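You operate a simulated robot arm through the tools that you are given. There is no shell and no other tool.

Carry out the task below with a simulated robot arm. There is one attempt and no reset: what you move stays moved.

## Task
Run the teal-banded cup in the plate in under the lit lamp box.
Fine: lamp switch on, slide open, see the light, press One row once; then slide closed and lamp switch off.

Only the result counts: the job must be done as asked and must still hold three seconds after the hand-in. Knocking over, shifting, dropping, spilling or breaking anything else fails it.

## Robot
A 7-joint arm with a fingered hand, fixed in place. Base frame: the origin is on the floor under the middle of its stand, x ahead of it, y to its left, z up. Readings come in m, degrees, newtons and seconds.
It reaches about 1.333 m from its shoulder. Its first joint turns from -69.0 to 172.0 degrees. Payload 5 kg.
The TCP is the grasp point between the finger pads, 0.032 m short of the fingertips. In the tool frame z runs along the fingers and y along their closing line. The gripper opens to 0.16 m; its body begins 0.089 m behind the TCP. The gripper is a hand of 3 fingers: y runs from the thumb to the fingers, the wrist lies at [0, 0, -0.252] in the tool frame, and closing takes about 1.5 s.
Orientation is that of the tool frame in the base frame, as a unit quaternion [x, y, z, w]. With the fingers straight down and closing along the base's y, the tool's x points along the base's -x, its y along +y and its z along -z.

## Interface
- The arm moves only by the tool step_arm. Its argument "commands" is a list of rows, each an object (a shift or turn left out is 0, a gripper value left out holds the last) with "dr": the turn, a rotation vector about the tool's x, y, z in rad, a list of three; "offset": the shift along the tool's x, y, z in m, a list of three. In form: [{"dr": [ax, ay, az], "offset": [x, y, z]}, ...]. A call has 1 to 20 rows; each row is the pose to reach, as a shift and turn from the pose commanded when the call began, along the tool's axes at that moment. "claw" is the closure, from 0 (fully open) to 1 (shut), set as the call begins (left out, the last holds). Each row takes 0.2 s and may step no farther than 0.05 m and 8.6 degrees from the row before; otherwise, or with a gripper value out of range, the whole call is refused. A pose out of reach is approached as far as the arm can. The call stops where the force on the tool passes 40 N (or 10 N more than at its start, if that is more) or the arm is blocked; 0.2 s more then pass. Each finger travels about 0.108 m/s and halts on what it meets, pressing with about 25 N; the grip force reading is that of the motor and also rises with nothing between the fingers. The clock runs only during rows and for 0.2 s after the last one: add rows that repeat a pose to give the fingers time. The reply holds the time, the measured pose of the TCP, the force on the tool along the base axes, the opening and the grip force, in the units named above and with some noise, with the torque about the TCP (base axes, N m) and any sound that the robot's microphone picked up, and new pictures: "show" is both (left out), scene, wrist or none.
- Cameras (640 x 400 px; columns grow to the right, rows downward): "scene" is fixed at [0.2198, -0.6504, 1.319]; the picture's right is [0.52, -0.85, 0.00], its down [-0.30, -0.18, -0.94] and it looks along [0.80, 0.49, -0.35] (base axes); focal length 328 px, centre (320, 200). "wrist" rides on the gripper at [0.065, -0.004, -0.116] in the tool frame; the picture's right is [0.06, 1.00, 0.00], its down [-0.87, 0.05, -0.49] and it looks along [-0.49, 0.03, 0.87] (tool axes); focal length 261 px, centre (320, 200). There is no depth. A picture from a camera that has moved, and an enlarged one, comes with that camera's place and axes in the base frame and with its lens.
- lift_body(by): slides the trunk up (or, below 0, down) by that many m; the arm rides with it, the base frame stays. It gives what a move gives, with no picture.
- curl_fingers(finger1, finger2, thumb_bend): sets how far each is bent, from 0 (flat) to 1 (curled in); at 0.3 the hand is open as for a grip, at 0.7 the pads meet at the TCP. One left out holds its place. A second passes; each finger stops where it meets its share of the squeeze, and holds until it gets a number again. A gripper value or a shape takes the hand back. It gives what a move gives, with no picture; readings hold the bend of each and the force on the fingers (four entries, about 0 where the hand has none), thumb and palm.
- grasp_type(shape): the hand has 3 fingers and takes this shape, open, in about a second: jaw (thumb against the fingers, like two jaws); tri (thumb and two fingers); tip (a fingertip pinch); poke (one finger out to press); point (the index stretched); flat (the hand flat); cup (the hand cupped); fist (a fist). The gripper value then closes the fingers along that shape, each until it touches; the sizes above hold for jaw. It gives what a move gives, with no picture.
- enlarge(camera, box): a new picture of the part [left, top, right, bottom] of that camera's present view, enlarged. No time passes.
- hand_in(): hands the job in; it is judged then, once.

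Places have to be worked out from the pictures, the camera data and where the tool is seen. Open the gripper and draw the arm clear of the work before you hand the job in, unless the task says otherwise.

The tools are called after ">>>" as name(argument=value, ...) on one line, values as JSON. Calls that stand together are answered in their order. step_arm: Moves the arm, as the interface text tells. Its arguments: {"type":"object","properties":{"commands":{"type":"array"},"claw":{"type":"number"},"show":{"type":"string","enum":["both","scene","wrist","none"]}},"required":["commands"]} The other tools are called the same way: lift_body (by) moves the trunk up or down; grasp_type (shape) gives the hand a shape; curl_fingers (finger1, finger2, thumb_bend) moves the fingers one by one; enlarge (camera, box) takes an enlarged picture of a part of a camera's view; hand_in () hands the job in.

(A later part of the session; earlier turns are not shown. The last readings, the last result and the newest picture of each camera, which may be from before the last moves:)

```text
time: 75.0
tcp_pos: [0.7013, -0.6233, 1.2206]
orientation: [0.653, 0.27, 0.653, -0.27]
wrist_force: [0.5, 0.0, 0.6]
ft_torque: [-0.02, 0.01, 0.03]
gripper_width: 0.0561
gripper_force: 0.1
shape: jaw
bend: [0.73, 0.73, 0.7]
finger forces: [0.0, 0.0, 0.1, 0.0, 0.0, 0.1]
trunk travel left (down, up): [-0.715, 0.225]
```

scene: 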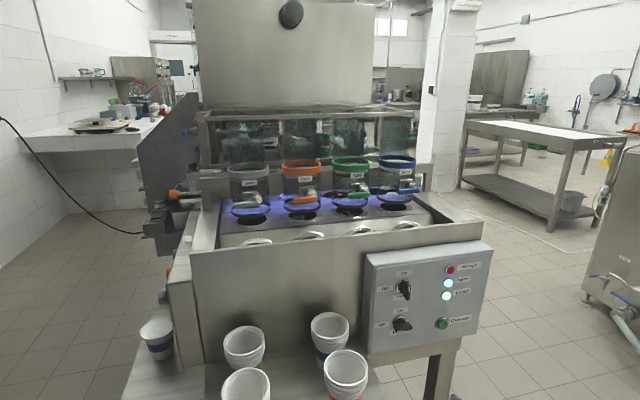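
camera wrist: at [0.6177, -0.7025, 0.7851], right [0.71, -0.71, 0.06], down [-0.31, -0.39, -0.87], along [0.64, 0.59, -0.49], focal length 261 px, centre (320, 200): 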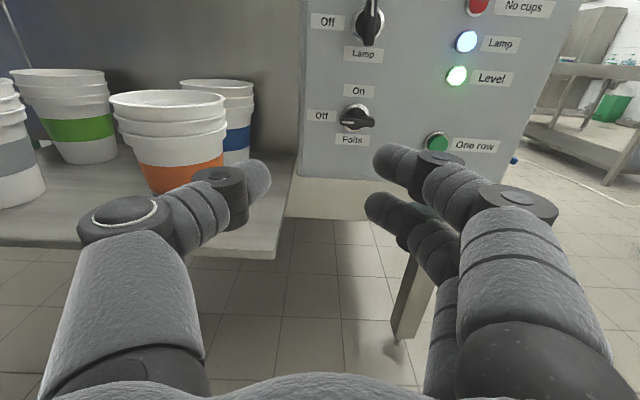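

At the crossing height again. I'll retrace the crossing back above the slide knob, turning the hand to near-vertical.

>>> step_arm(commands=[{"offset": [-0.0018, -0.0284, 0.0347], "dr": [0.06, -0.0692, -0.0633]}, {"offset": [-0.0036, -0.0569, 0.0694], "dr": [0.1199, -0.1384, -0.1266]}, {"offset": [-0.0054, -0.0853, 0.1041], "dr": [0.1799, -0.2076, -0.1899]}, {"offset": [-0.0072, -0.1138, 0.1388], "dr": [0.2398, -0.2768, -0.2532]}, {"offset": [-0.009, -0.1422, 0.1735], "dr": [0.2998, -0.346, -0.3165]}, {"offset": [-0.0108, -0.1706, 0.2082], "dr": [0.3597, -0.4152, -0.3798]}, {"offset": [-0.0126, -0.1991, 0.2429], "dr": [0.4197, -0.4844, -0.4431]}, {"offset": [-0.0144, -0.2275, 0.2776], "dr": [0.4796, -0.5536, -0.5064]}, {"offset": [-0.0162, -0.256, 0.3123], "dr": [0.5396, -0.6228, -0.5697]}, {"offset": [-0.018, -0.2844, 0.347], "dr": [0.5995, -0.692, -0.633]}, {"offset": [-0.0198, -0.3128, 0.3817], "dr": [0.6595, -0.7612, -0.6963]}, {"offset": [-0.0216, -0.3413, 0.4164], "dr": [0.7194, -0.8304, -0.7596]}, {"offset": [-0.0234, -0.3697, 0.4511], "dr": [0.7794, -0.8996, -0.8229]}, {"offset": [-0.0252, -0.3982, 0.4858], "dr": [0.8393, -0.9688, -0.8862]}, {"offset": [-0.027, -0.4266, 0.5205], "dr": [0.8993, -1.038, -0.9495]}, {"offset": [-0.0288, -0.455, 0.5552], "dr": [0.9592, -1.1072, -1.0128]}, {"offset": [-0.0306, -0.4835, 0.5899], "dr": [1.0192, -1.1764, -1.0761]}, {"offset": [-0.0324, -0.5119, 0.6246], "dr": [1.0791, -1.2456, -1.1394]}, {"offset": [-0.0342, -0.5404, 0.6593], "dr": [1.1391, -1.3148, -1.2027]}, {"offset": [-0.036, -0.5688, 0.694], "dr": [1.199, -1.384, -1.266]}], show="both")

>>> enlarge(camera="wrist", box=[240, 60, 400, 160])

>>> enlarge(camera="scene", box=[150, 160, 230, 220])

```text
time: 79.2
tcp_pos: [0.7894, 0.273, 1.1816]
orientation: [0.385, 0.919, -0.072, 0.052]
wrist_force: [0.3, 0.0, 0.0]
ft_torque: [0.0, 0.03, 0.01]
gripper_width: 0.0561
gripper_force: 0.0
shape: jaw
bend: [0.73, 0.73, 0.7]
finger forces: [0.0, 0.0, 0.0, 0.0, 0.1, 0.0]
trunk travel left (down, up): [-0.715, 0.225]
camera wrist: at [0.7381, 0.3347, 1.2844], right [0.67, 0.74, -0.1], down [0.63, -0.49, 0.61], along [0.4, -0.47, -0.79], focal length 261 px, centre (320, 200)
```

scene: 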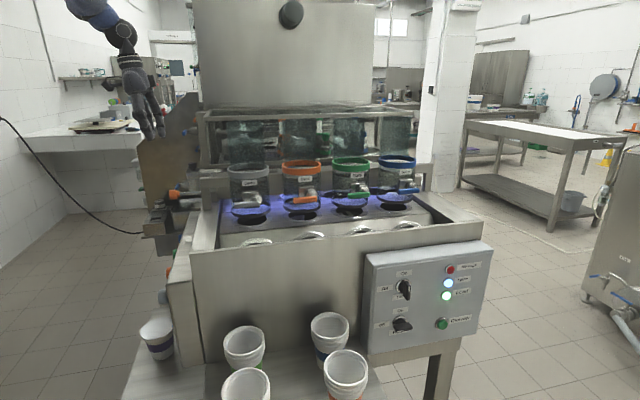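
wrist: 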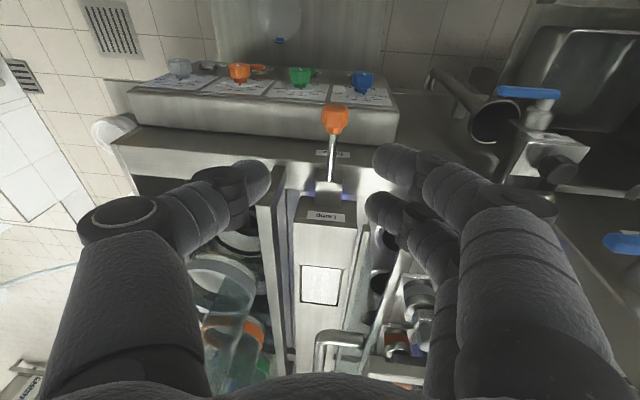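

```text
4.00 times, centred on (320, 110) of wrist
camera zoom: at [0.7381, 0.3347, 1.2844], right [0.67, 0.74, -0.1], down [0.63, -0.49, 0.61], along [0.4, -0.47, -0.79], focal length 1043 px, centre (320, 560)
```

zoom: 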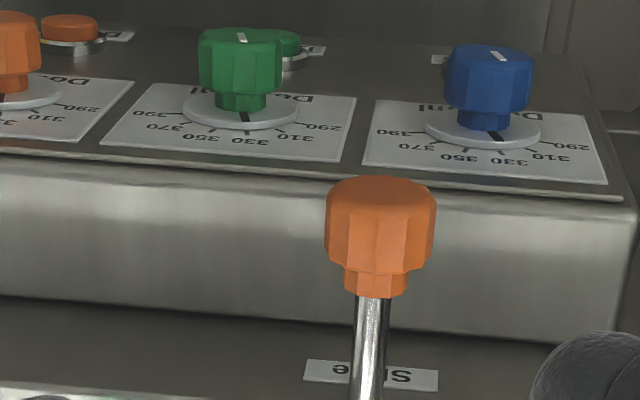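

```text
6.67 times, centred on (190, 190) of scene
camera zoom: at [0.2198, -0.6504, 1.319], right [0.52, -0.85, 0.0], down [-0.3, -0.18, -0.94], along [0.8, 0.49, -0.35], focal length 2184 px, centre (1187, 267)
```

zoom: 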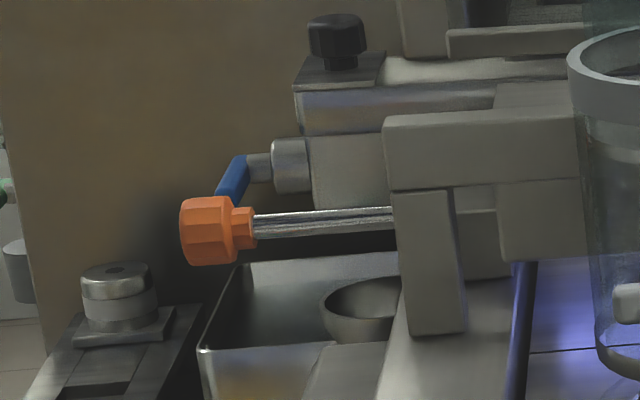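

The open knob sits at about (0.809, 0.2534, 0.978), roughly 6 cm out from its closed spot. I'll line up directly above it with the fingers a bit wider.

>>> step_arm(commands=[{"offset": [-0.0105, 0.001, 0.0015]}, {"offset": [-0.0211, 0.0019, 0.0031]}, {"offset": [-0.0211, 0.0019, 0.0031]}], claw=0.55, show="none")

```text
time: 80.0
tcp_pos: [0.8056, 0.2554, 1.1825]
orientation: [0.384, 0.919, -0.069, 0.051]
wrist_force: [0.1, 0.5, 0.0]
ft_torque: [0.0, -0.02, 0.06]
gripper_width: 0.0715
gripper_force: 0.0
shape: jaw
bend: [0.73, 0.73, 0.7]
finger forces: [0.0, 0.1, 0.0, 0.1, 0.0, 0.0]
trunk travel left (down, up): [-0.715, 0.225]
```

Aligned at (0.8056, 0.2554). I'll lower the trunk 0.12 m and check the alignment with the wrist camera.

>>> lift_body(by=-0.12)

>>> step_arm(commands=[{"offset": [0, 0, 0]}], show="wrist")

>>> enlarge(camera="wrist", box=[220, 80, 420, 240])

```text
time: 81.5
tcp_pos: [0.8065, 0.255, 1.0615]
orientation: [0.384, 0.919, -0.07, 0.05]
wrist_force: [-0.9, 0.7, 1.3]
ft_torque: [-0.02, 0.0, 0.0]
gripper_width: 0.0713
gripper_force: 0.0
shape: jaw
bend: [0.73, 0.73, 0.7]
finger forces: [0.1, 0.0, 0.0, 0.1, 0.0, 0.1]
trunk travel left (down, up): [-0.595, 0.345]
```

```text
time: 81.9
tcp_pos: [0.8062, 0.2564, 1.0613]
orientation: [0.384, 0.919, -0.07, 0.05]
wrist_force: [-0.2, -0.4, 0.0]
ft_torque: [-0.02, -0.01, -0.01]
gripper_width: 0.0709
gripper_force: 0.1
shape: jaw
bend: [0.73, 0.73, 0.7]
finger forces: [0.0, 0.0, 0.1, 0.0, 0.1, 0.1]
trunk travel left (down, up): [-0.595, 0.345]
camera wrist: at [0.7543, 0.3173, 1.1649], right [0.67, 0.74, -0.1], down [0.63, -0.49, 0.61], along [0.4, -0.47, -0.79], focal length 261 px, centre (320, 200)
```

wrist: 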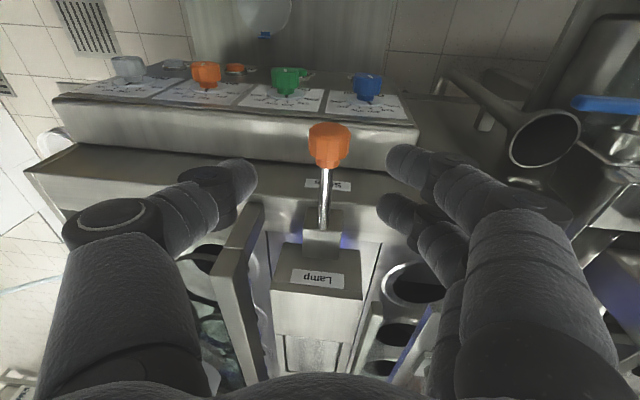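

```text
2.50 times, centred on (320, 160) of wrist
camera zoom: at [0.7543, 0.3173, 1.1649], right [0.67, 0.74, -0.1], down [0.63, -0.49, 0.61], along [0.4, -0.47, -0.79], focal length 652 px, centre (320, 300)
```

zoom: 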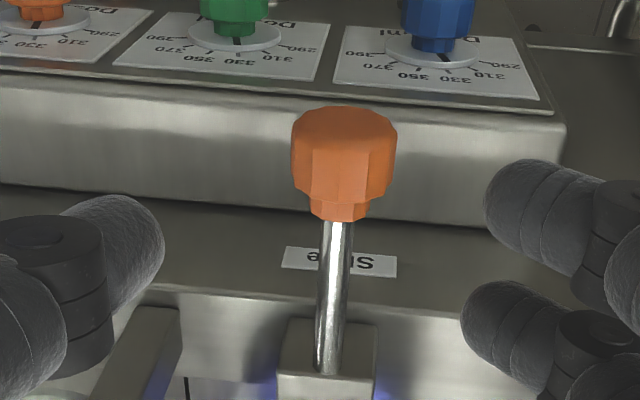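

The knob is centred; a pure vertical descent of 0.07 m puts it between the pads. I'll lower the trunk by that amount.

>>> lift_body(by=-0.07)

>>> step_arm(commands=[{"offset": [0, 0, 0]}], show="both")

>>> enlarge(camera="wrist", box=[220, 120, 420, 280])

```text
time: 83.0
tcp_pos: [0.806, 0.2558, 0.9913]
orientation: [0.384, 0.919, -0.07, 0.05]
wrist_force: [-0.9, -0.1, 0.4]
ft_torque: [-0.01, 0.0, -0.01]
gripper_width: 0.0712
gripper_force: 0.0
shape: jaw
bend: [0.73, 0.73, 0.7]
finger forces: [0.1, 0.0, 0.0, 0.0, 0.1, 0.0]
trunk travel left (down, up): [-0.525, 0.415]
```

```text
time: 83.4
tcp_pos: [0.8065, 0.2561, 0.9904]
orientation: [0.384, 0.919, -0.069, 0.05]
wrist_force: [-0.6, -0.4, 0.9]
ft_torque: [0.03, -0.02, -0.02]
gripper_width: 0.0713
gripper_force: 0.0
shape: jaw
bend: [0.73, 0.73, 0.7]
finger forces: [0.1, 0.0, 0.0, 0.0, 0.0, 0.0]
trunk travel left (down, up): [-0.525, 0.415]
camera wrist: at [0.7543, 0.3172, 1.0949], right [0.67, 0.74, -0.1], down [0.63, -0.49, 0.61], along [0.4, -0.47, -0.79], focal length 261 px, centre (320, 200)
```

scene: 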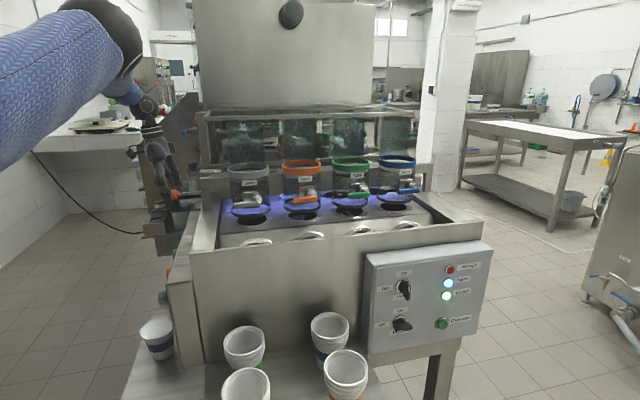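
wrist: 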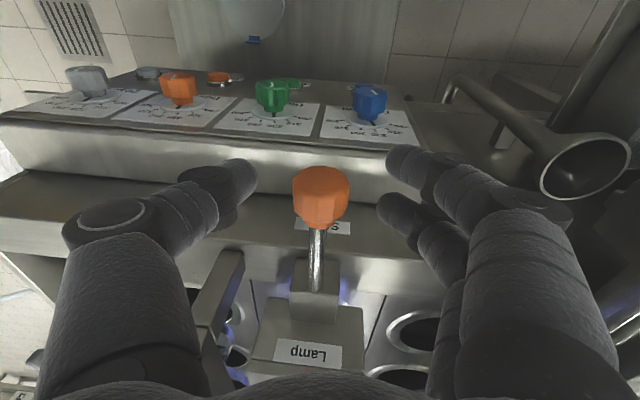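

```text
2.50 times, centred on (320, 200) of wrist
camera zoom: at [0.7543, 0.3172, 1.0949], right [0.67, 0.74, -0.1], down [0.63, -0.49, 0.61], along [0.4, -0.47, -0.79], focal length 652 px, centre (320, 200)
```

zoom: 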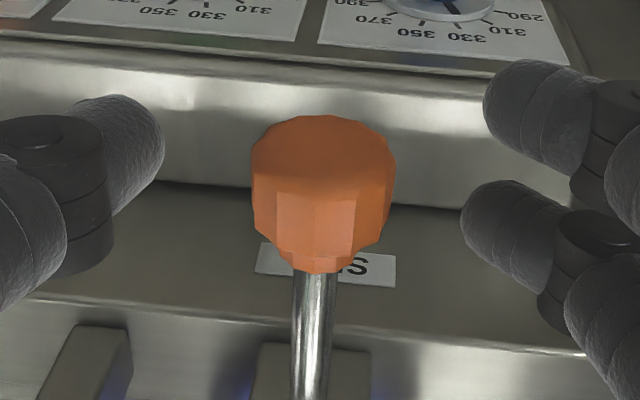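

The knob is centred between the digits. I'll close the grip on it.

>>> step_arm(commands=[{"offset": [0, 0, 0]}, {"offset": [0, 0, 0]}, {"offset": [0, 0, 0]}, {"offset": [0, 0, 0]}], claw=0.9, show="wrist")

```text
time: 84.4
tcp_pos: [0.8057, 0.255, 0.9914]
orientation: [0.385, 0.919, -0.069, 0.051]
wrist_force: [-8.1, -7.3, -3.6]
ft_torque: [-0.08, 0.13, 0.21]
gripper_width: 0.018
gripper_force: 25.4
shape: jaw
bend: [0.74, 0.72, 0.7]
finger forces: [0.2, 13.3, 0.1, 0.0, 24.4, 0.0]
trunk travel left (down, up): [-0.525, 0.415]
camera wrist: at [0.7539, 0.3165, 1.0949], right [0.67, 0.74, -0.1], down [0.63, -0.49, 0.61], along [0.4, -0.47, -0.79], focal length 261 px, centre (320, 200)
```

wrist: 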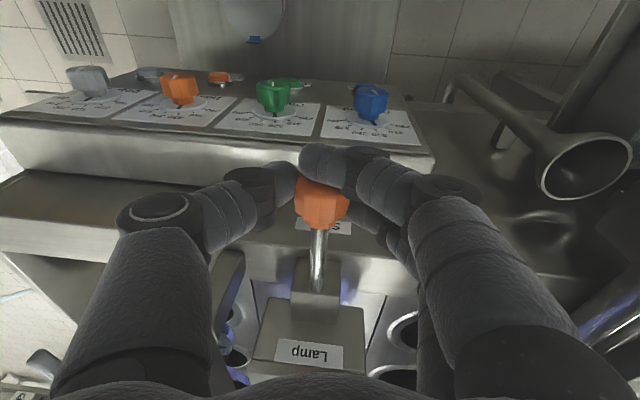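

Gripped, with one finger hooked behind the knob's outer end. I'll push it inward along the slide axis by 5 cm.

>>> step_arm(commands=[{"offset": [-0.0099, 0.0001, 0.0014]}, {"offset": [-0.0198, 0.0002, 0.0029]}, {"offset": [-0.0296, 0.0004, 0.0043]}, {"offset": [-0.0395, 0.0005, 0.0058]}, {"offset": [-0.0494, 0.0006, 0.0072]}], show="both")

```text
time: 85.6
tcp_pos: [0.8418, 0.2203, 0.9911]
orientation: [0.384, 0.92, -0.069, 0.05]
wrist_force: [-11.1, -10.5, -1.5]
ft_torque: [-0.12, 0.2, 0.17]
gripper_width: 0.0173
gripper_force: 25.1
shape: jaw
bend: [0.74, 0.72, 0.7]
finger forces: [0.2, 12.9, 0.0, 0.0, 26.5, 0.0]
trunk travel left (down, up): [-0.525, 0.415]
camera wrist: at [0.7896, 0.2814, 1.0949], right [0.67, 0.74, -0.1], down [0.63, -0.49, 0.61], along [0.4, -0.47, -0.79], focal length 261 px, centre (320, 200)
```

scene: 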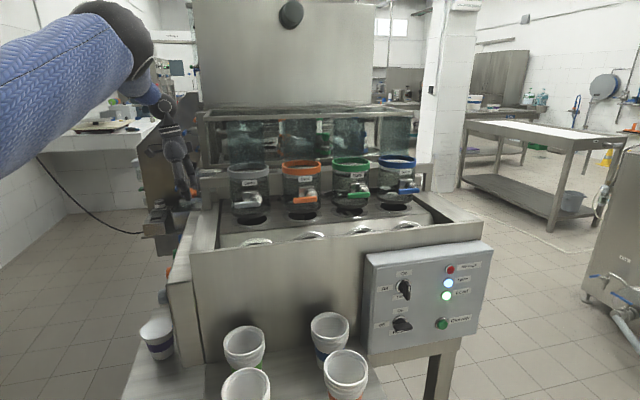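
wrist: 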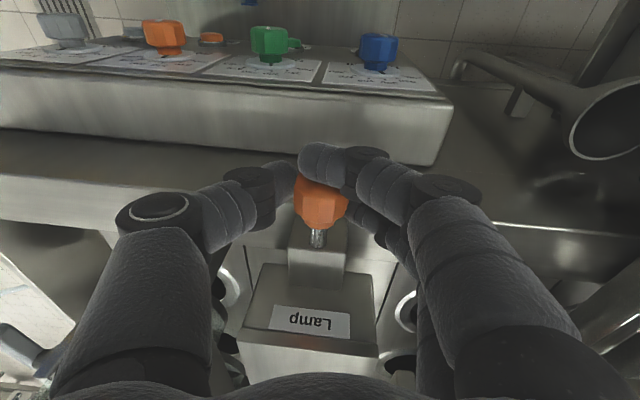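

The light has gone from the plate as the slide closes. About 1 cm of travel remains, so I'll push on gently to the stop.

>>> step_arm(commands=[{"offset": [-0.004, 0, 0.0006]}, {"offset": [-0.0079, 0.0001, 0.0012]}, {"offset": [-0.0109, 0.0001, 0.0016]}], show="both")

>>> enlarge(camera="wrist", box=[220, 120, 420, 280])

>>> enlarge(camera="scene", box=[150, 150, 240, 217])

```text
time: 86.4
tcp_pos: [0.8483, 0.2129, 0.9911]
orientation: [0.385, 0.919, -0.07, 0.049]
wrist_force: [-11.3, -4.0, -2.7]
ft_torque: [-0.03, 0.17, 0.15]
gripper_width: 0.0169
gripper_force: 25.7
shape: jaw
bend: [0.74, 0.72, 0.7]
finger forces: [0.4, 14.0, 0.1, 0.1, 23.9, 0.0]
trunk travel left (down, up): [-0.525, 0.415]
camera wrist: at [0.7964, 0.2741, 1.095], right [0.67, 0.74, -0.1], down [0.63, -0.49, 0.61], along [0.4, -0.47, -0.79], focal length 261 px, centre (320, 200)
```

scene: 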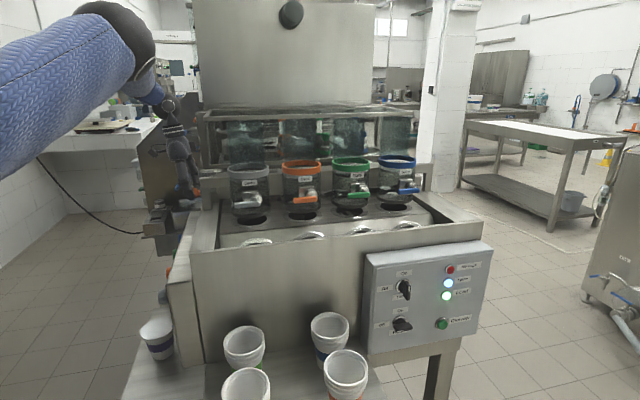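
wrist: 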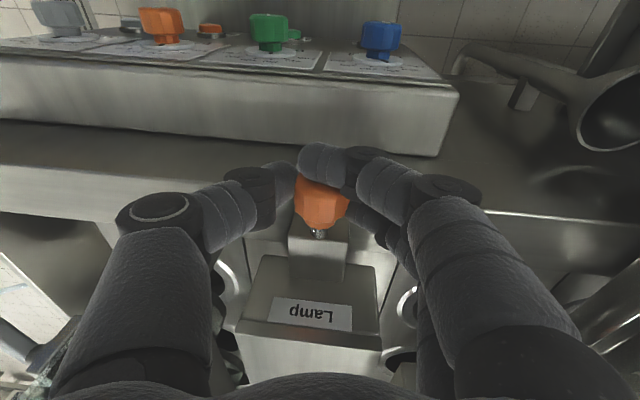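

```text
2.50 times, centred on (320, 200) of wrist
camera zoom: at [0.7964, 0.2741, 1.095], right [0.67, 0.74, -0.1], down [0.63, -0.49, 0.61], along [0.4, -0.47, -0.79], focal length 652 px, centre (320, 200)
```

zoom: 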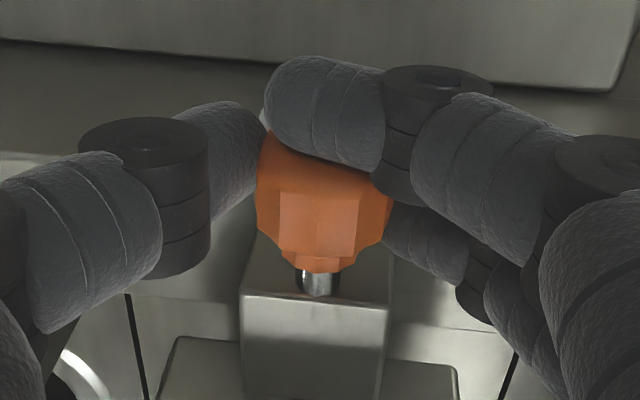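

```text
5.97 times, centred on (195, 184) of scene
camera zoom: at [0.2198, -0.6504, 1.319], right [0.52, -0.85, 0.0], down [-0.3, -0.18, -0.94], along [0.8, 0.49, -0.35], focal length 1956 px, centre (1066, 298)
```

zoom: 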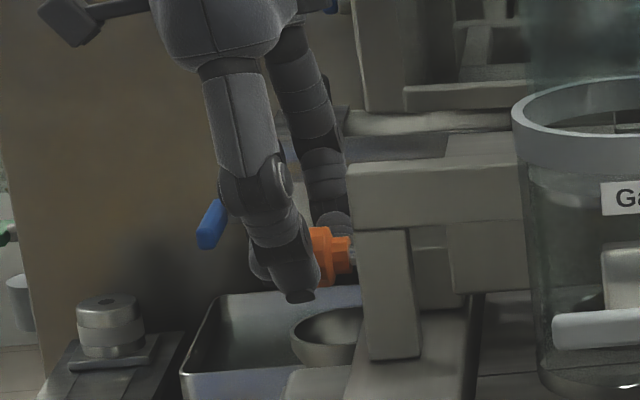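

The knob is back near its original spot with slight resistance. I'll push 5 mm more to be sure it is seated.

>>> step_arm(commands=[{"offset": [-0.003, 0, 0.0004]}, {"offset": [-0.0055, 0.0001, 0.0008]}, {"offset": [-0.0055, 0.0001, 0.0008]}], show="wrist")

>>> enlarge(camera="wrist", box=[220, 120, 420, 280])

```text
time: 87.2
tcp_pos: [0.8494, 0.2122, 0.9916]
orientation: [0.383, 0.92, -0.07, 0.049]
wrist_force: [-35.0, 9.6, -10.3]
ft_torque: [0.26, 0.58, -0.16]
gripper_width: 0.0169
gripper_force: 25.1
shape: jaw
bend: [0.74, 0.72, 0.7]
finger forces: [6.1, 10.6, 0.0, 0.1, 28.6, 0.0]
trunk travel left (down, up): [-0.525, 0.415]
camera wrist: at [0.7983, 0.2733, 1.0954], right [0.67, 0.74, -0.1], down [0.63, -0.49, 0.61], along [0.4, -0.47, -0.79], focal length 261 px, centre (320, 200)
```

wrist: 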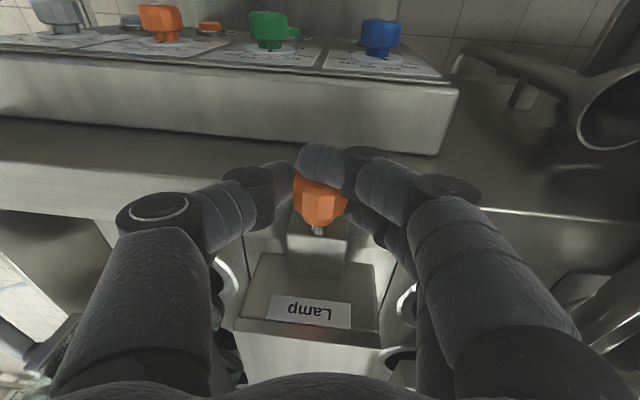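

```text
2.50 times, centred on (320, 200) of wrist
camera zoom: at [0.7983, 0.2733, 1.0954], right [0.67, 0.74, -0.1], down [0.63, -0.49, 0.61], along [0.4, -0.47, -0.79], focal length 652 px, centre (320, 200)
```

zoom: 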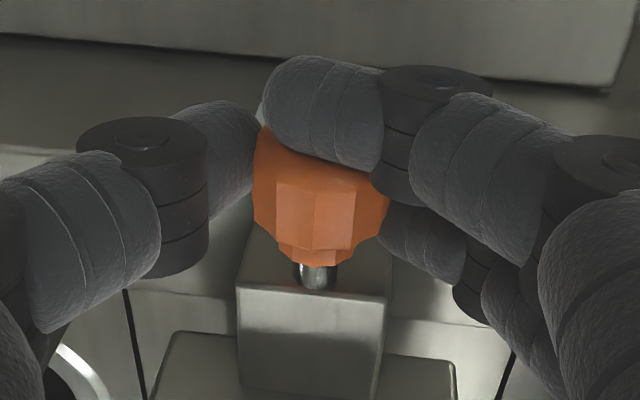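

There is now a firm 31 N end-stop resistance, so the slide is fully closed. I'll open the fingers, move outward past the knob, and check it stays in.

>>> step_arm(commands=[{"offset": [0, 0, 0]}, {"offset": [0, 0, 0]}, {"offset": [0, 0, 0]}], claw=0.55, show="wrist")

```text
time: 88.0
tcp_pos: [0.8499, 0.2113, 0.9947]
orientation: [0.383, 0.92, -0.068, 0.052]
wrist_force: [-35.7, 17.2, 3.9]
ft_torque: [0.42, 0.81, 0.47]
gripper_width: 0.0628
gripper_force: 0.0
shape: jaw
bend: [0.79, 0.73, 0.7]
finger forces: [37.1, 0.1, 0.0, 0.1, 0.1, 0.0]
trunk travel left (down, up): [-0.525, 0.415]
camera wrist: at [0.7983, 0.2727, 1.0975], right [0.67, 0.74, -0.1], down [0.63, -0.49, 0.61], along [0.4, -0.47, -0.79], focal length 261 px, centre (320, 200)
```

wrist: 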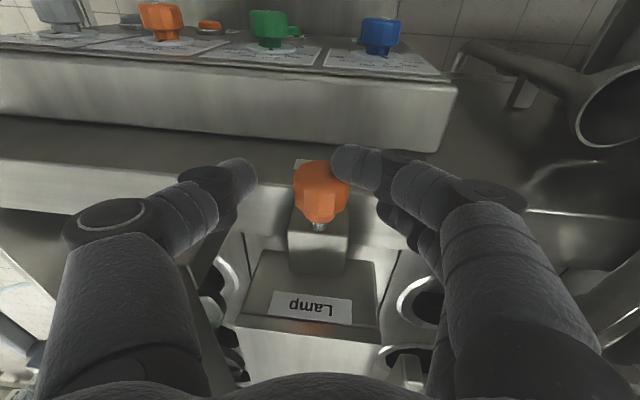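

Finger 1 is still leaning on the knob's outer edge, so backing outward releases it without pulling the knob. I'll move out 5 cm.

>>> step_arm(commands=[{"offset": [0.006, 0, -0.0009]}, {"offset": [0.012, 0, -0.0018]}, {"offset": [0.022, 0, -0.0032]}, {"offset": [0.035, 0, -0.0051]}, {"offset": [0.0494, 0, -0.0072]}], show="both")

>>> enlarge(camera="wrist", box=[220, 150, 420, 310])

>>> enlarge(camera="scene", box=[150, 150, 240, 217])

```text
time: 89.2
tcp_pos: [0.8188, 0.2456, 0.9919]
orientation: [0.385, 0.919, -0.07, 0.05]
wrist_force: [0.5, 0.4, -0.1]
ft_torque: [-0.02, 0.01, -0.04]
gripper_width: 0.0715
gripper_force: 0.1
shape: jaw
bend: [0.73, 0.73, 0.7]
finger forces: [0.1, 0.0, 0.0, 0.0, 0.1, 0.1]
trunk travel left (down, up): [-0.525, 0.415]
camera wrist: at [0.7664, 0.3068, 1.0958], right [0.67, 0.74, -0.1], down [0.63, -0.49, 0.61], along [0.4, -0.47, -0.79], focal length 261 px, centre (320, 200)
```

scene: 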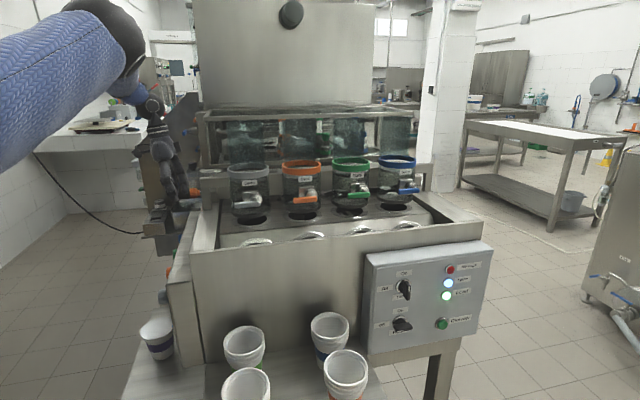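
wrist: 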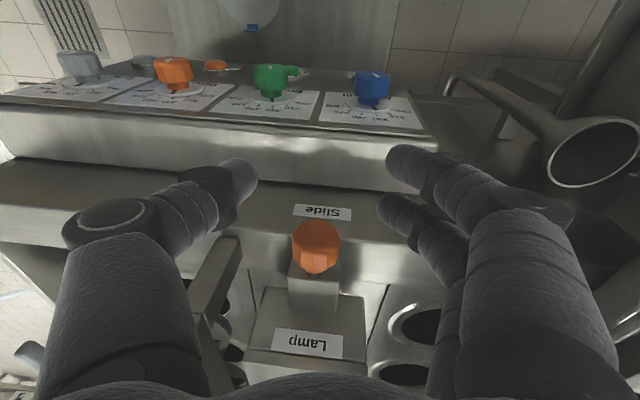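

```text
2.50 times, centred on (320, 230) of wrist
camera zoom: at [0.7664, 0.3068, 1.0958], right [0.67, 0.74, -0.1], down [0.63, -0.49, 0.61], along [0.4, -0.47, -0.79], focal length 652 px, centre (320, 125)
```

zoom: 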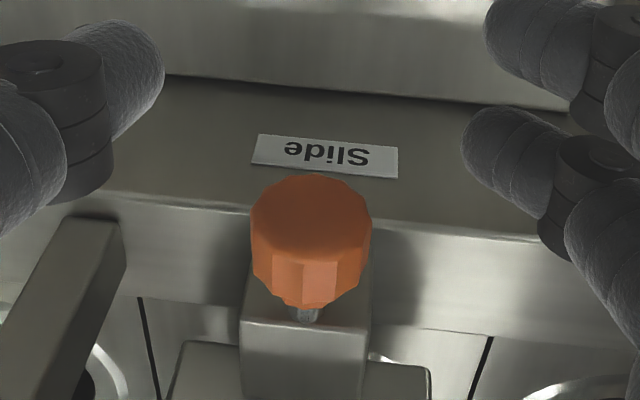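

```text
5.97 times, centred on (195, 184) of scene
camera zoom: at [0.2198, -0.6504, 1.319], right [0.52, -0.85, 0.0], down [-0.3, -0.18, -0.94], along [0.8, 0.49, -0.35], focal length 1956 px, centre (1066, 298)
```

zoom: 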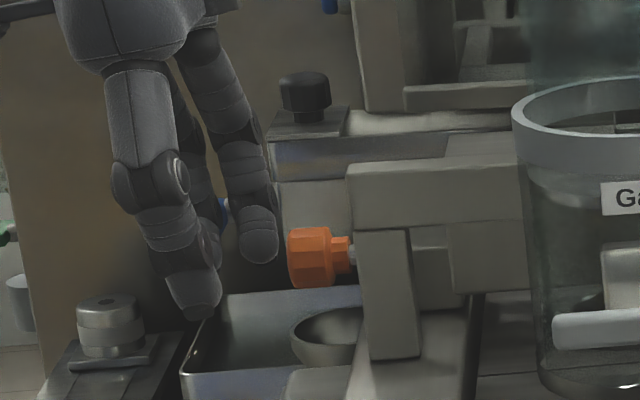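

The knob is back exactly where it started (scene column 189.6 as before) and the hand is free. I'll lift the trunk and cross back to the panel.

>>> lift_body(by=0.19)

```text
time: 91.3
tcp_pos: [0.8179, 0.2458, 1.1819]
orientation: [0.385, 0.919, -0.07, 0.049]
wrist_force: [-0.9, -0.4, -0.8]
ft_torque: [0.0, -0.01, 0.0]
gripper_width: 0.0713
gripper_force: 0.0
shape: jaw
bend: [0.73, 0.73, 0.7]
finger forces: [0.0, 0.1, 0.0, 0.0, 0.1, 0.0]
trunk travel left (down, up): [-0.715, 0.225]
```

Now the same crossing back to the front of the panel, turning the hand to point at it.

>>> step_arm(commands=[{"offset": [-0.0265, -0.0346, 0.0051], "dr": [-0.06, 0.0692, 0.0633]}, {"offset": [-0.0531, -0.0691, 0.0102], "dr": [-0.1199, 0.1384, 0.1266]}, {"offset": [-0.0796, -0.1037, 0.0153], "dr": [-0.1799, 0.2076, 0.1899]}, {"offset": [-0.1062, -0.1382, 0.0204], "dr": [-0.2398, 0.2768, 0.2532]}, {"offset": [-0.1327, -0.1728, 0.0255], "dr": [-0.2998, 0.346, 0.3165]}, {"offset": [-0.1592, -0.2073, 0.0306], "dr": [-0.3597, 0.4152, 0.3798]}, {"offset": [-0.1858, -0.2419, 0.0357], "dr": [-0.4197, 0.4844, 0.4431]}, {"offset": [-0.2123, -0.2764, 0.0408], "dr": [-0.4796, 0.5536, 0.5064]}, {"offset": [-0.2389, -0.311, 0.0459], "dr": [-0.5396, 0.6228, 0.5697]}, {"offset": [-0.2654, -0.3455, 0.051], "dr": [-0.5995, 0.692, 0.633]}, {"offset": [-0.2919, -0.3801, 0.0561], "dr": [-0.6595, 0.7612, 0.6963]}, {"offset": [-0.3185, -0.4146, 0.0612], "dr": [-0.7194, 0.8304, 0.7596]}, {"offset": [-0.345, -0.4492, 0.0663], "dr": [-0.7794, 0.8996, 0.8229]}, {"offset": [-0.3716, -0.4837, 0.0714], "dr": [-0.8393, 0.9688, 0.8862]}, {"offset": [-0.3981, -0.5183, 0.0765], "dr": [-0.8993, 1.038, 0.9495]}, {"offset": [-0.4246, -0.5528, 0.0816], "dr": [-0.9592, 1.1072, 1.0128]}, {"offset": [-0.4512, -0.5874, 0.0867], "dr": [-1.0192, 1.1764, 1.0761]}, {"offset": [-0.4777, -0.6219, 0.0918], "dr": [-1.0791, 1.2456, 1.1394]}, {"offset": [-0.5043, -0.6565, 0.0969], "dr": [-1.1391, 1.3148, 1.2027]}, {"offset": [-0.5308, -0.691, 0.102], "dr": [-1.199, 1.384, 1.266]}], show="both")

```text
time: 95.5
tcp_pos: [0.6969, -0.6242, 1.224]
orientation: [0.654, 0.271, 0.653, -0.269]
wrist_force: [0.2, -0.4, 0.0]
ft_torque: [-0.01, 0.0, 0.01]
gripper_width: 0.0718
gripper_force: 0.1
shape: jaw
bend: [0.73, 0.73, 0.7]
finger forces: [0.0, 0.1, 0.1, 0.0, 0.0, 0.0]
trunk travel left (down, up): [-0.715, 0.225]
camera wrist: at [0.6136, -0.7029, 1.2876], right [0.7, -0.71, 0.06], down [-0.31, -0.39, -0.87], along [0.64, 0.59, -0.49], focal length 261 px, centre (320, 200)
```

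scene: 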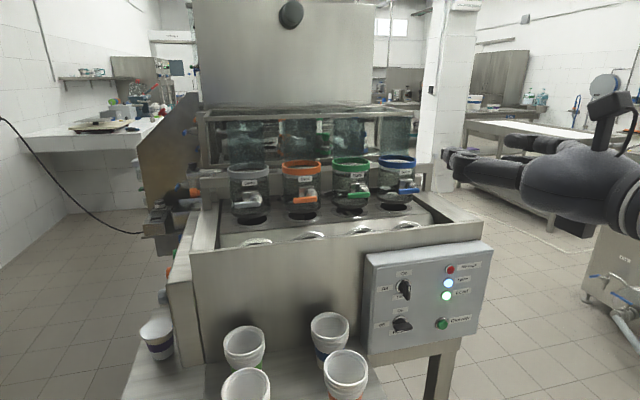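
wrist: 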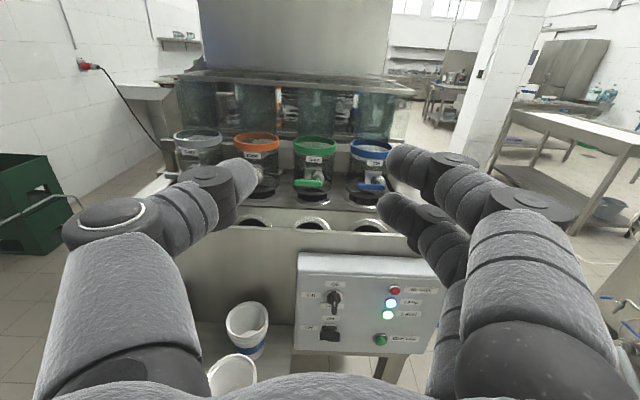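

Everything still looks right. I'll shift right to the lamp switch column while high, then lower the trunk.

>>> step_arm(commands=[{"offset": [0, 0.03, 0]}, {"offset": [0, 0.06, 0]}], claw=0.65, show="none")

>>> lift_body(by=-0.4)

>>> step_arm(commands=[{"offset": [0, 0, 0]}], show="both")

```text
time: 96.1
tcp_pos: [0.742, -0.6653, 1.2243]
orientation: [0.654, 0.271, 0.654, -0.268]
wrist_force: [0.6, -0.5, -0.1]
ft_torque: [0.02, -0.01, 0.0]
gripper_width: 0.0561
gripper_force: 0.1
shape: jaw
bend: [0.73, 0.73, 0.7]
finger forces: [0.0, 0.1, 0.0, 0.0, 0.1, 0.1]
trunk travel left (down, up): [-0.715, 0.225]
```

```text
time: 99.9
tcp_pos: [0.7418, -0.6653, 0.8227]
orientation: [0.653, 0.272, 0.653, -0.27]
wrist_force: [-0.5, 0.2, 0.8]
ft_torque: [0.02, 0.03, -0.03]
gripper_width: 0.0564
gripper_force: 0.0
shape: jaw
bend: [0.73, 0.73, 0.7]
finger forces: [0.0, 0.0, 0.0, 0.0, 0.0, 0.1]
trunk travel left (down, up): [-0.315, 0.625]
```

```text
time: 100.3
tcp_pos: [0.7432, -0.6651, 0.8235]
orientation: [0.654, 0.271, 0.653, -0.268]
wrist_force: [0.0, -0.3, -0.6]
ft_torque: [0.02, 0.05, 0.03]
gripper_width: 0.0563
gripper_force: 0.0
shape: jaw
bend: [0.73, 0.73, 0.7]
finger forces: [0.0, 0.0, 0.1, 0.0, 0.0, 0.0]
trunk travel left (down, up): [-0.315, 0.625]
camera wrist: at [0.6587, -0.7442, 0.8867], right [0.71, -0.71, 0.06], down [-0.31, -0.39, -0.87], along [0.64, 0.59, -0.49], focal length 261 px, centre (320, 200)
```

scene: 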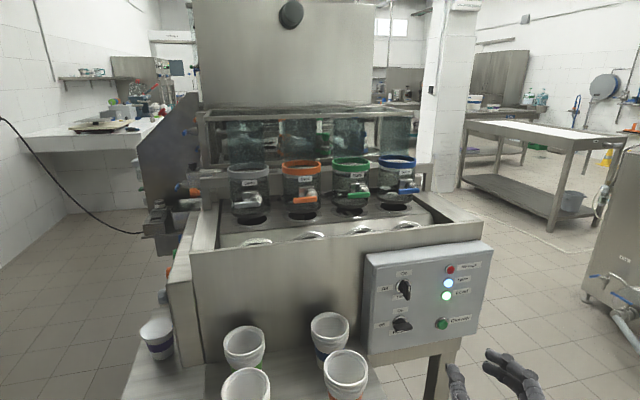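
wrist: 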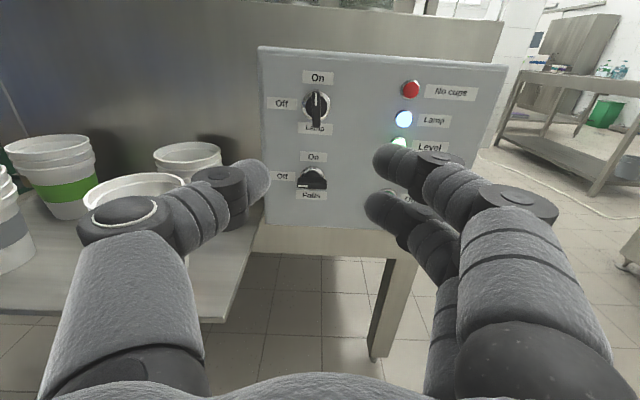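

Aligned with the lamp switch, whose bar is upright at On. I'll approach to about 10 cm and zoom in to fine-tune.

>>> step_arm(commands=[{"offset": [-0.001, 0, 0.042]}, {"offset": [-0.002, 0, 0.084]}, {"offset": [-0.003, 0, 0.126]}, {"offset": [-0.005, 0, 0.165]}], show="wrist")

>>> enlarge(camera="wrist", box=[240, 80, 400, 220])

```text
time: 101.3
tcp_pos: [0.859, -0.5483, 0.818]
orientation: [0.654, 0.27, 0.654, -0.269]
wrist_force: [-0.6, -0.3, 0.5]
ft_torque: [0.0, 0.02, 0.01]
gripper_width: 0.0564
gripper_force: 0.0
shape: jaw
bend: [0.73, 0.73, 0.7]
finger forces: [0.1, 0.1, 0.1, 0.1, 0.0, 0.0]
trunk travel left (down, up): [-0.315, 0.625]
camera wrist: at [0.7742, -0.6282, 0.8815], right [0.7, -0.71, 0.06], down [-0.31, -0.39, -0.87], along [0.64, 0.59, -0.49], focal length 261 px, centre (320, 200)
```

wrist: 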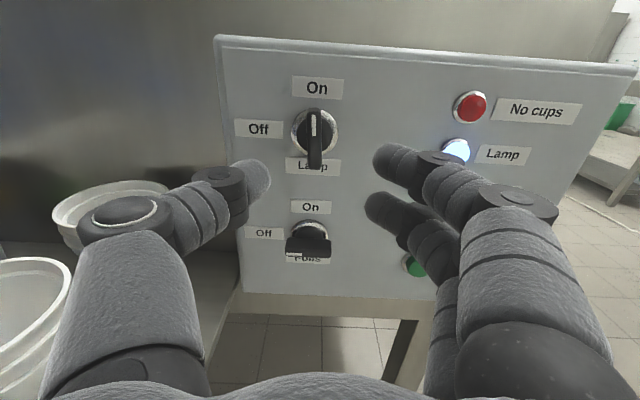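

```text
2.86 times, centred on (320, 150) of wrist
camera zoom: at [0.7742, -0.6282, 0.8815], right [0.7, -0.71, 0.06], down [-0.31, -0.39, -0.87], along [0.64, 0.59, -0.49], focal length 745 px, centre (320, 343)
```

zoom: 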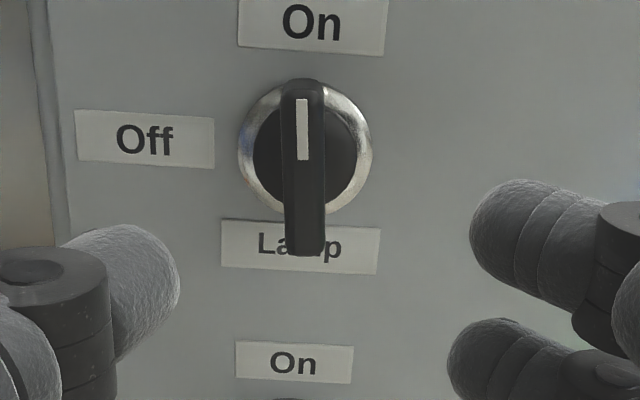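

The bar is 5 mm to the left of the grip plane. I'll correct that and move in so the bar sits between thumb and fingers.

>>> step_arm(commands=[{"offset": [0.0003, -0.005, 0.02]}, {"offset": [0.0005, -0.005, 0.04]}, {"offset": [0.0005, -0.005, 0.06]}, {"offset": [0.0005, -0.005, 0.073]}, {"offset": [0.0005, -0.005, 0.081]}], show="wrist")

```text
time: 102.5
tcp_pos: [0.9128, -0.4864, 0.817]
orientation: [0.653, 0.272, 0.653, -0.27]
wrist_force: [0.5, -1.0, 0.7]
ft_torque: [0.01, 0.03, -0.02]
gripper_width: 0.0566
gripper_force: 0.0
shape: jaw
bend: [0.73, 0.73, 0.7]
finger forces: [0.0, 0.0, 0.1, 0.1, 0.1, 0.0]
trunk travel left (down, up): [-0.315, 0.625]
camera wrist: at [0.8299, -0.5671, 0.8813], right [0.7, -0.71, 0.06], down [-0.31, -0.39, -0.87], along [0.64, 0.59, -0.49], focal length 261 px, centre (320, 200)
```

wrist: 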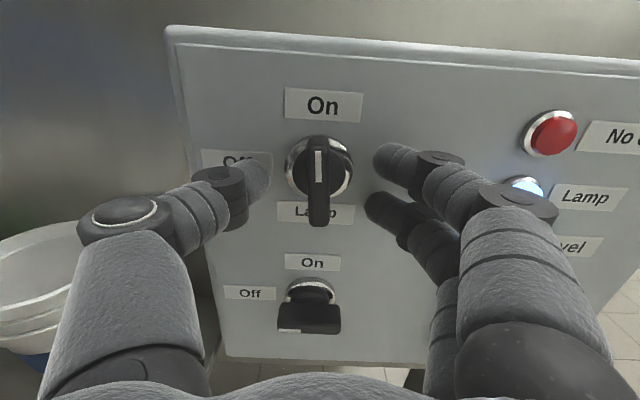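

The bar is centred between the digits with no contact. I'll close on it.

>>> step_arm(commands=[{"offset": [0, 0, 0]}, {"offset": [0, 0, 0]}, {"offset": [0, 0, 0]}, {"offset": [0, 0, 0]}], claw=1.0, show="wrist")

```text
time: 103.5
tcp_pos: [0.9129, -0.4861, 0.8157]
orientation: [0.653, 0.273, 0.653, -0.27]
wrist_force: [2.6, 2.3, 1.2]
ft_torque: [-0.01, -0.02, -0.03]
gripper_width: 0.0072
gripper_force: 25.4
shape: jaw
bend: [0.71, 0.71, 0.7]
finger forces: [11.2, 10.9, 0.1, 0.0, 21.5, 0.1]
trunk travel left (down, up): [-0.315, 0.625]
camera wrist: at [0.8302, -0.5665, 0.8812], right [0.71, -0.71, 0.06], down [-0.31, -0.39, -0.87], along [0.64, 0.59, -0.49], focal length 261 px, centre (320, 200)
```

wrist: 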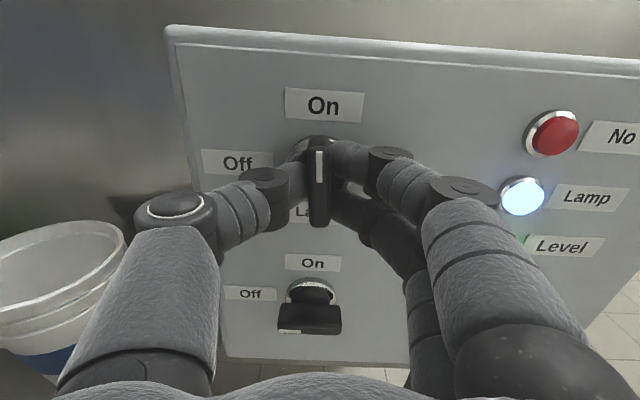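

A good balanced grip on the bar. I'll turn it counter-clockwise towards Off, first half.

>>> step_arm(commands=[{"dr": [0, 0, -0.13]}, {"dr": [0, 0, -0.26]}, {"dr": [0, 0, -0.39]}, {"dr": [0, 0, -0.52]}, {"dr": [0, 0, -0.65]}, {"dr": [0, 0, -0.78]}], show="wrist")

```text
time: 104.9
tcp_pos: [0.9132, -0.4871, 0.8178]
orientation: [0.501, 0.499, 0.707, 0.0]
wrist_force: [16.0, -4.9, 3.1]
ft_torque: [0.15, -0.01, -0.32]
gripper_width: 0.0065
gripper_force: 25.2
shape: jaw
bend: [0.7, 0.71, 0.7]
finger forces: [15.2, 13.9, 0.0, 0.0, 17.4, 0.0]
trunk travel left (down, up): [-0.315, 0.625]
camera wrist: at [0.7986, -0.5354, 0.8594], right [0.47, -0.47, 0.75], down [0.11, -0.81, -0.58], along [0.88, 0.35, -0.33], focal length 261 px, centre (320, 200)
```

wrist: 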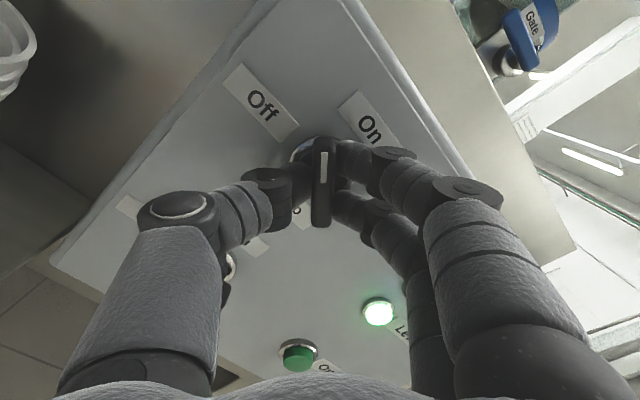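

Turning well. The hand is being nudged right by about 15 N, so I'll ease 2 mm that way and finish the turn to Off.

>>> step_arm(commands=[{"offset": [-0.0014, 0.0014, 0], "dr": [0, 0, -0.08]}, {"offset": [-0.0014, 0.0014, 0], "dr": [0, 0, -0.21]}, {"offset": [-0.0014, 0.0014, 0], "dr": [0, 0, -0.34]}, {"offset": [-0.0014, 0.0014, 0], "dr": [0, 0, -0.47]}, {"offset": [-0.0014, 0.0014, 0], "dr": [0, 0, -0.6]}, {"offset": [-0.0014, 0.0014, 0], "dr": [0, 0, -0.73]}, {"offset": [-0.0014, 0.0014, 0], "dr": [0, 0, -0.8]}], show="both")

>>> enlarge(camera="scene", box=[342, 230, 534, 350])

```text
time: 106.5
tcp_pos: [0.9142, -0.4887, 0.8181]
orientation: [0.267, 0.656, 0.65, 0.275]
wrist_force: [19.8, -0.2, 9.3]
ft_torque: [0.36, -0.07, -0.23]
gripper_width: 0.0059
gripper_force: 25.3
shape: jaw
bend: [0.7, 0.71, 0.7]
finger forces: [15.5, 10.9, 0.1, 0.0, 16.1, 0.1]
trunk travel left (down, up): [-0.315, 0.625]
camera wrist: at [0.7877, -0.5254, 0.8124], right [-0.05, 0.05, 1.0], down [0.27, -0.96, 0.07], along [0.96, 0.27, 0.04], focal length 261 px, centre (320, 200)
```

scene: 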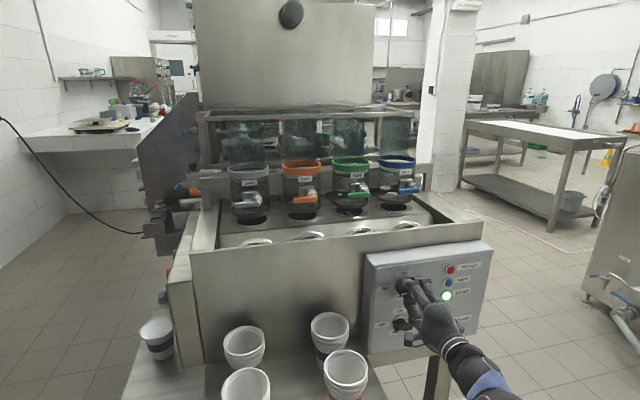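
wrist: 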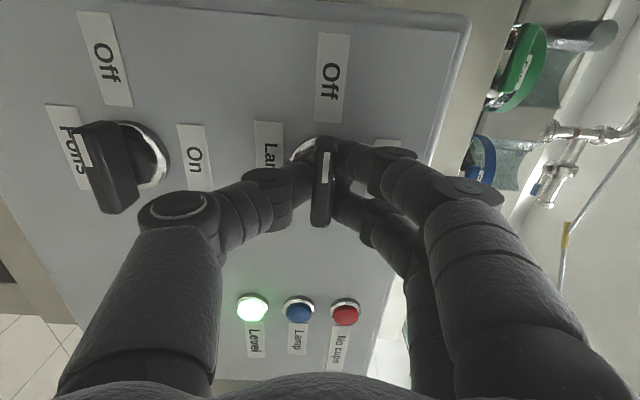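

```text
3.33 times, centred on (438, 290) of scene
camera zoom: at [0.2198, -0.6504, 1.319], right [0.52, -0.85, 0.0], down [-0.3, -0.18, -0.94], along [0.8, 0.49, -0.35], focal length 1092 px, centre (-73, -100)
```

zoom: 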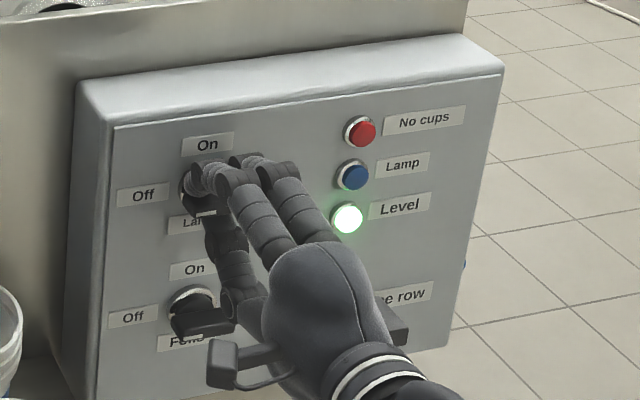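

The Lamp indicator is now dark and the bar points at Off. I'll release and withdraw straight back.

>>> step_arm(commands=[{"offset": [0, 0, 0]}, {"offset": [0, 0, 0]}, {"offset": [0, 0, 0]}], claw=0.65, show="none")

>>> step_arm(commands=[{"offset": [0, 0, -0.03]}, {"offset": [0, 0, -0.07]}, {"offset": [0, 0, -0.11]}, {"offset": [0, 0, -0.15]}, {"offset": [0, 0, -0.19]}, {"offset": [0, 0, -0.23]}], show="both")

>>> enlarge(camera="scene", box=[342, 230, 534, 350])

>>> enlarge(camera="wrist", box=[130, 50, 350, 270])

```text
time: 107.3
tcp_pos: [0.9141, -0.4892, 0.8182]
orientation: [0.267, 0.656, 0.651, 0.273]
wrist_force: [-1.0, 0.5, 0.0]
ft_torque: [0.0, 0.02, -0.01]
gripper_width: 0.0556
gripper_force: 0.1
shape: jaw
bend: [0.73, 0.73, 0.7]
finger forces: [0.0, 0.1, 0.0, 0.2, 0.1, 0.0]
trunk travel left (down, up): [-0.315, 0.625]
```

```text
time: 108.7
tcp_pos: [0.7532, -0.6505, 0.8185]
orientation: [0.266, 0.656, 0.651, 0.274]
wrist_force: [0.5, 0.1, 0.8]
ft_torque: [-0.02, 0.0, 0.0]
gripper_width: 0.0557
gripper_force: 0.1
shape: jaw
bend: [0.73, 0.73, 0.7]
finger forces: [0.1, 0.0, 0.1, 0.0, 0.1, 0.1]
trunk travel left (down, up): [-0.315, 0.625]
camera wrist: at [0.6265, -0.688, 0.8125], right [-0.05, 0.05, 1.0], down [0.27, -0.96, 0.07], along [0.96, 0.27, 0.03], focal length 261 px, centre (320, 200)
```

scene: 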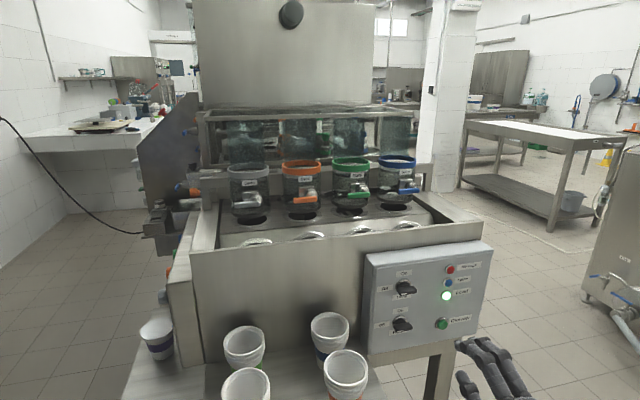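
wrist: 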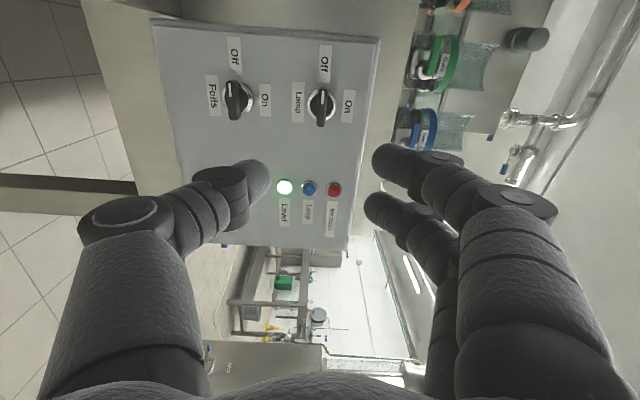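

```text
3.33 times, centred on (438, 290) of scene
camera zoom: at [0.2198, -0.6504, 1.319], right [0.52, -0.85, 0.0], down [-0.3, -0.18, -0.94], along [0.8, 0.49, -0.35], focal length 1092 px, centre (-73, -100)
```

zoom: 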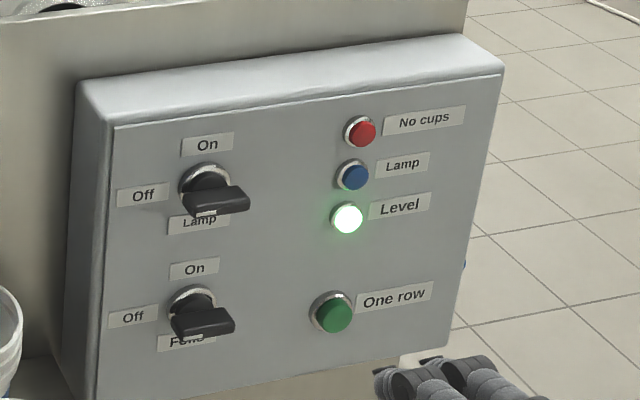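

```text
1.82 times, centred on (240, 160) of wrist
camera zoom: at [0.6265, -0.688, 0.8125], right [-0.05, 0.05, 1.0], down [0.27, -0.96, 0.07], along [0.96, 0.27, 0.03], focal length 474 px, centre (466, 273)
```

zoom: 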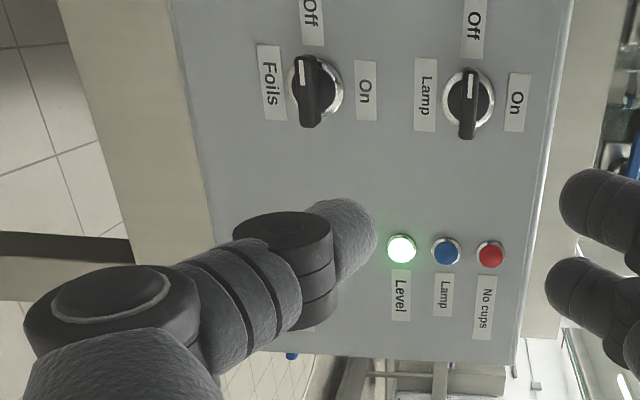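

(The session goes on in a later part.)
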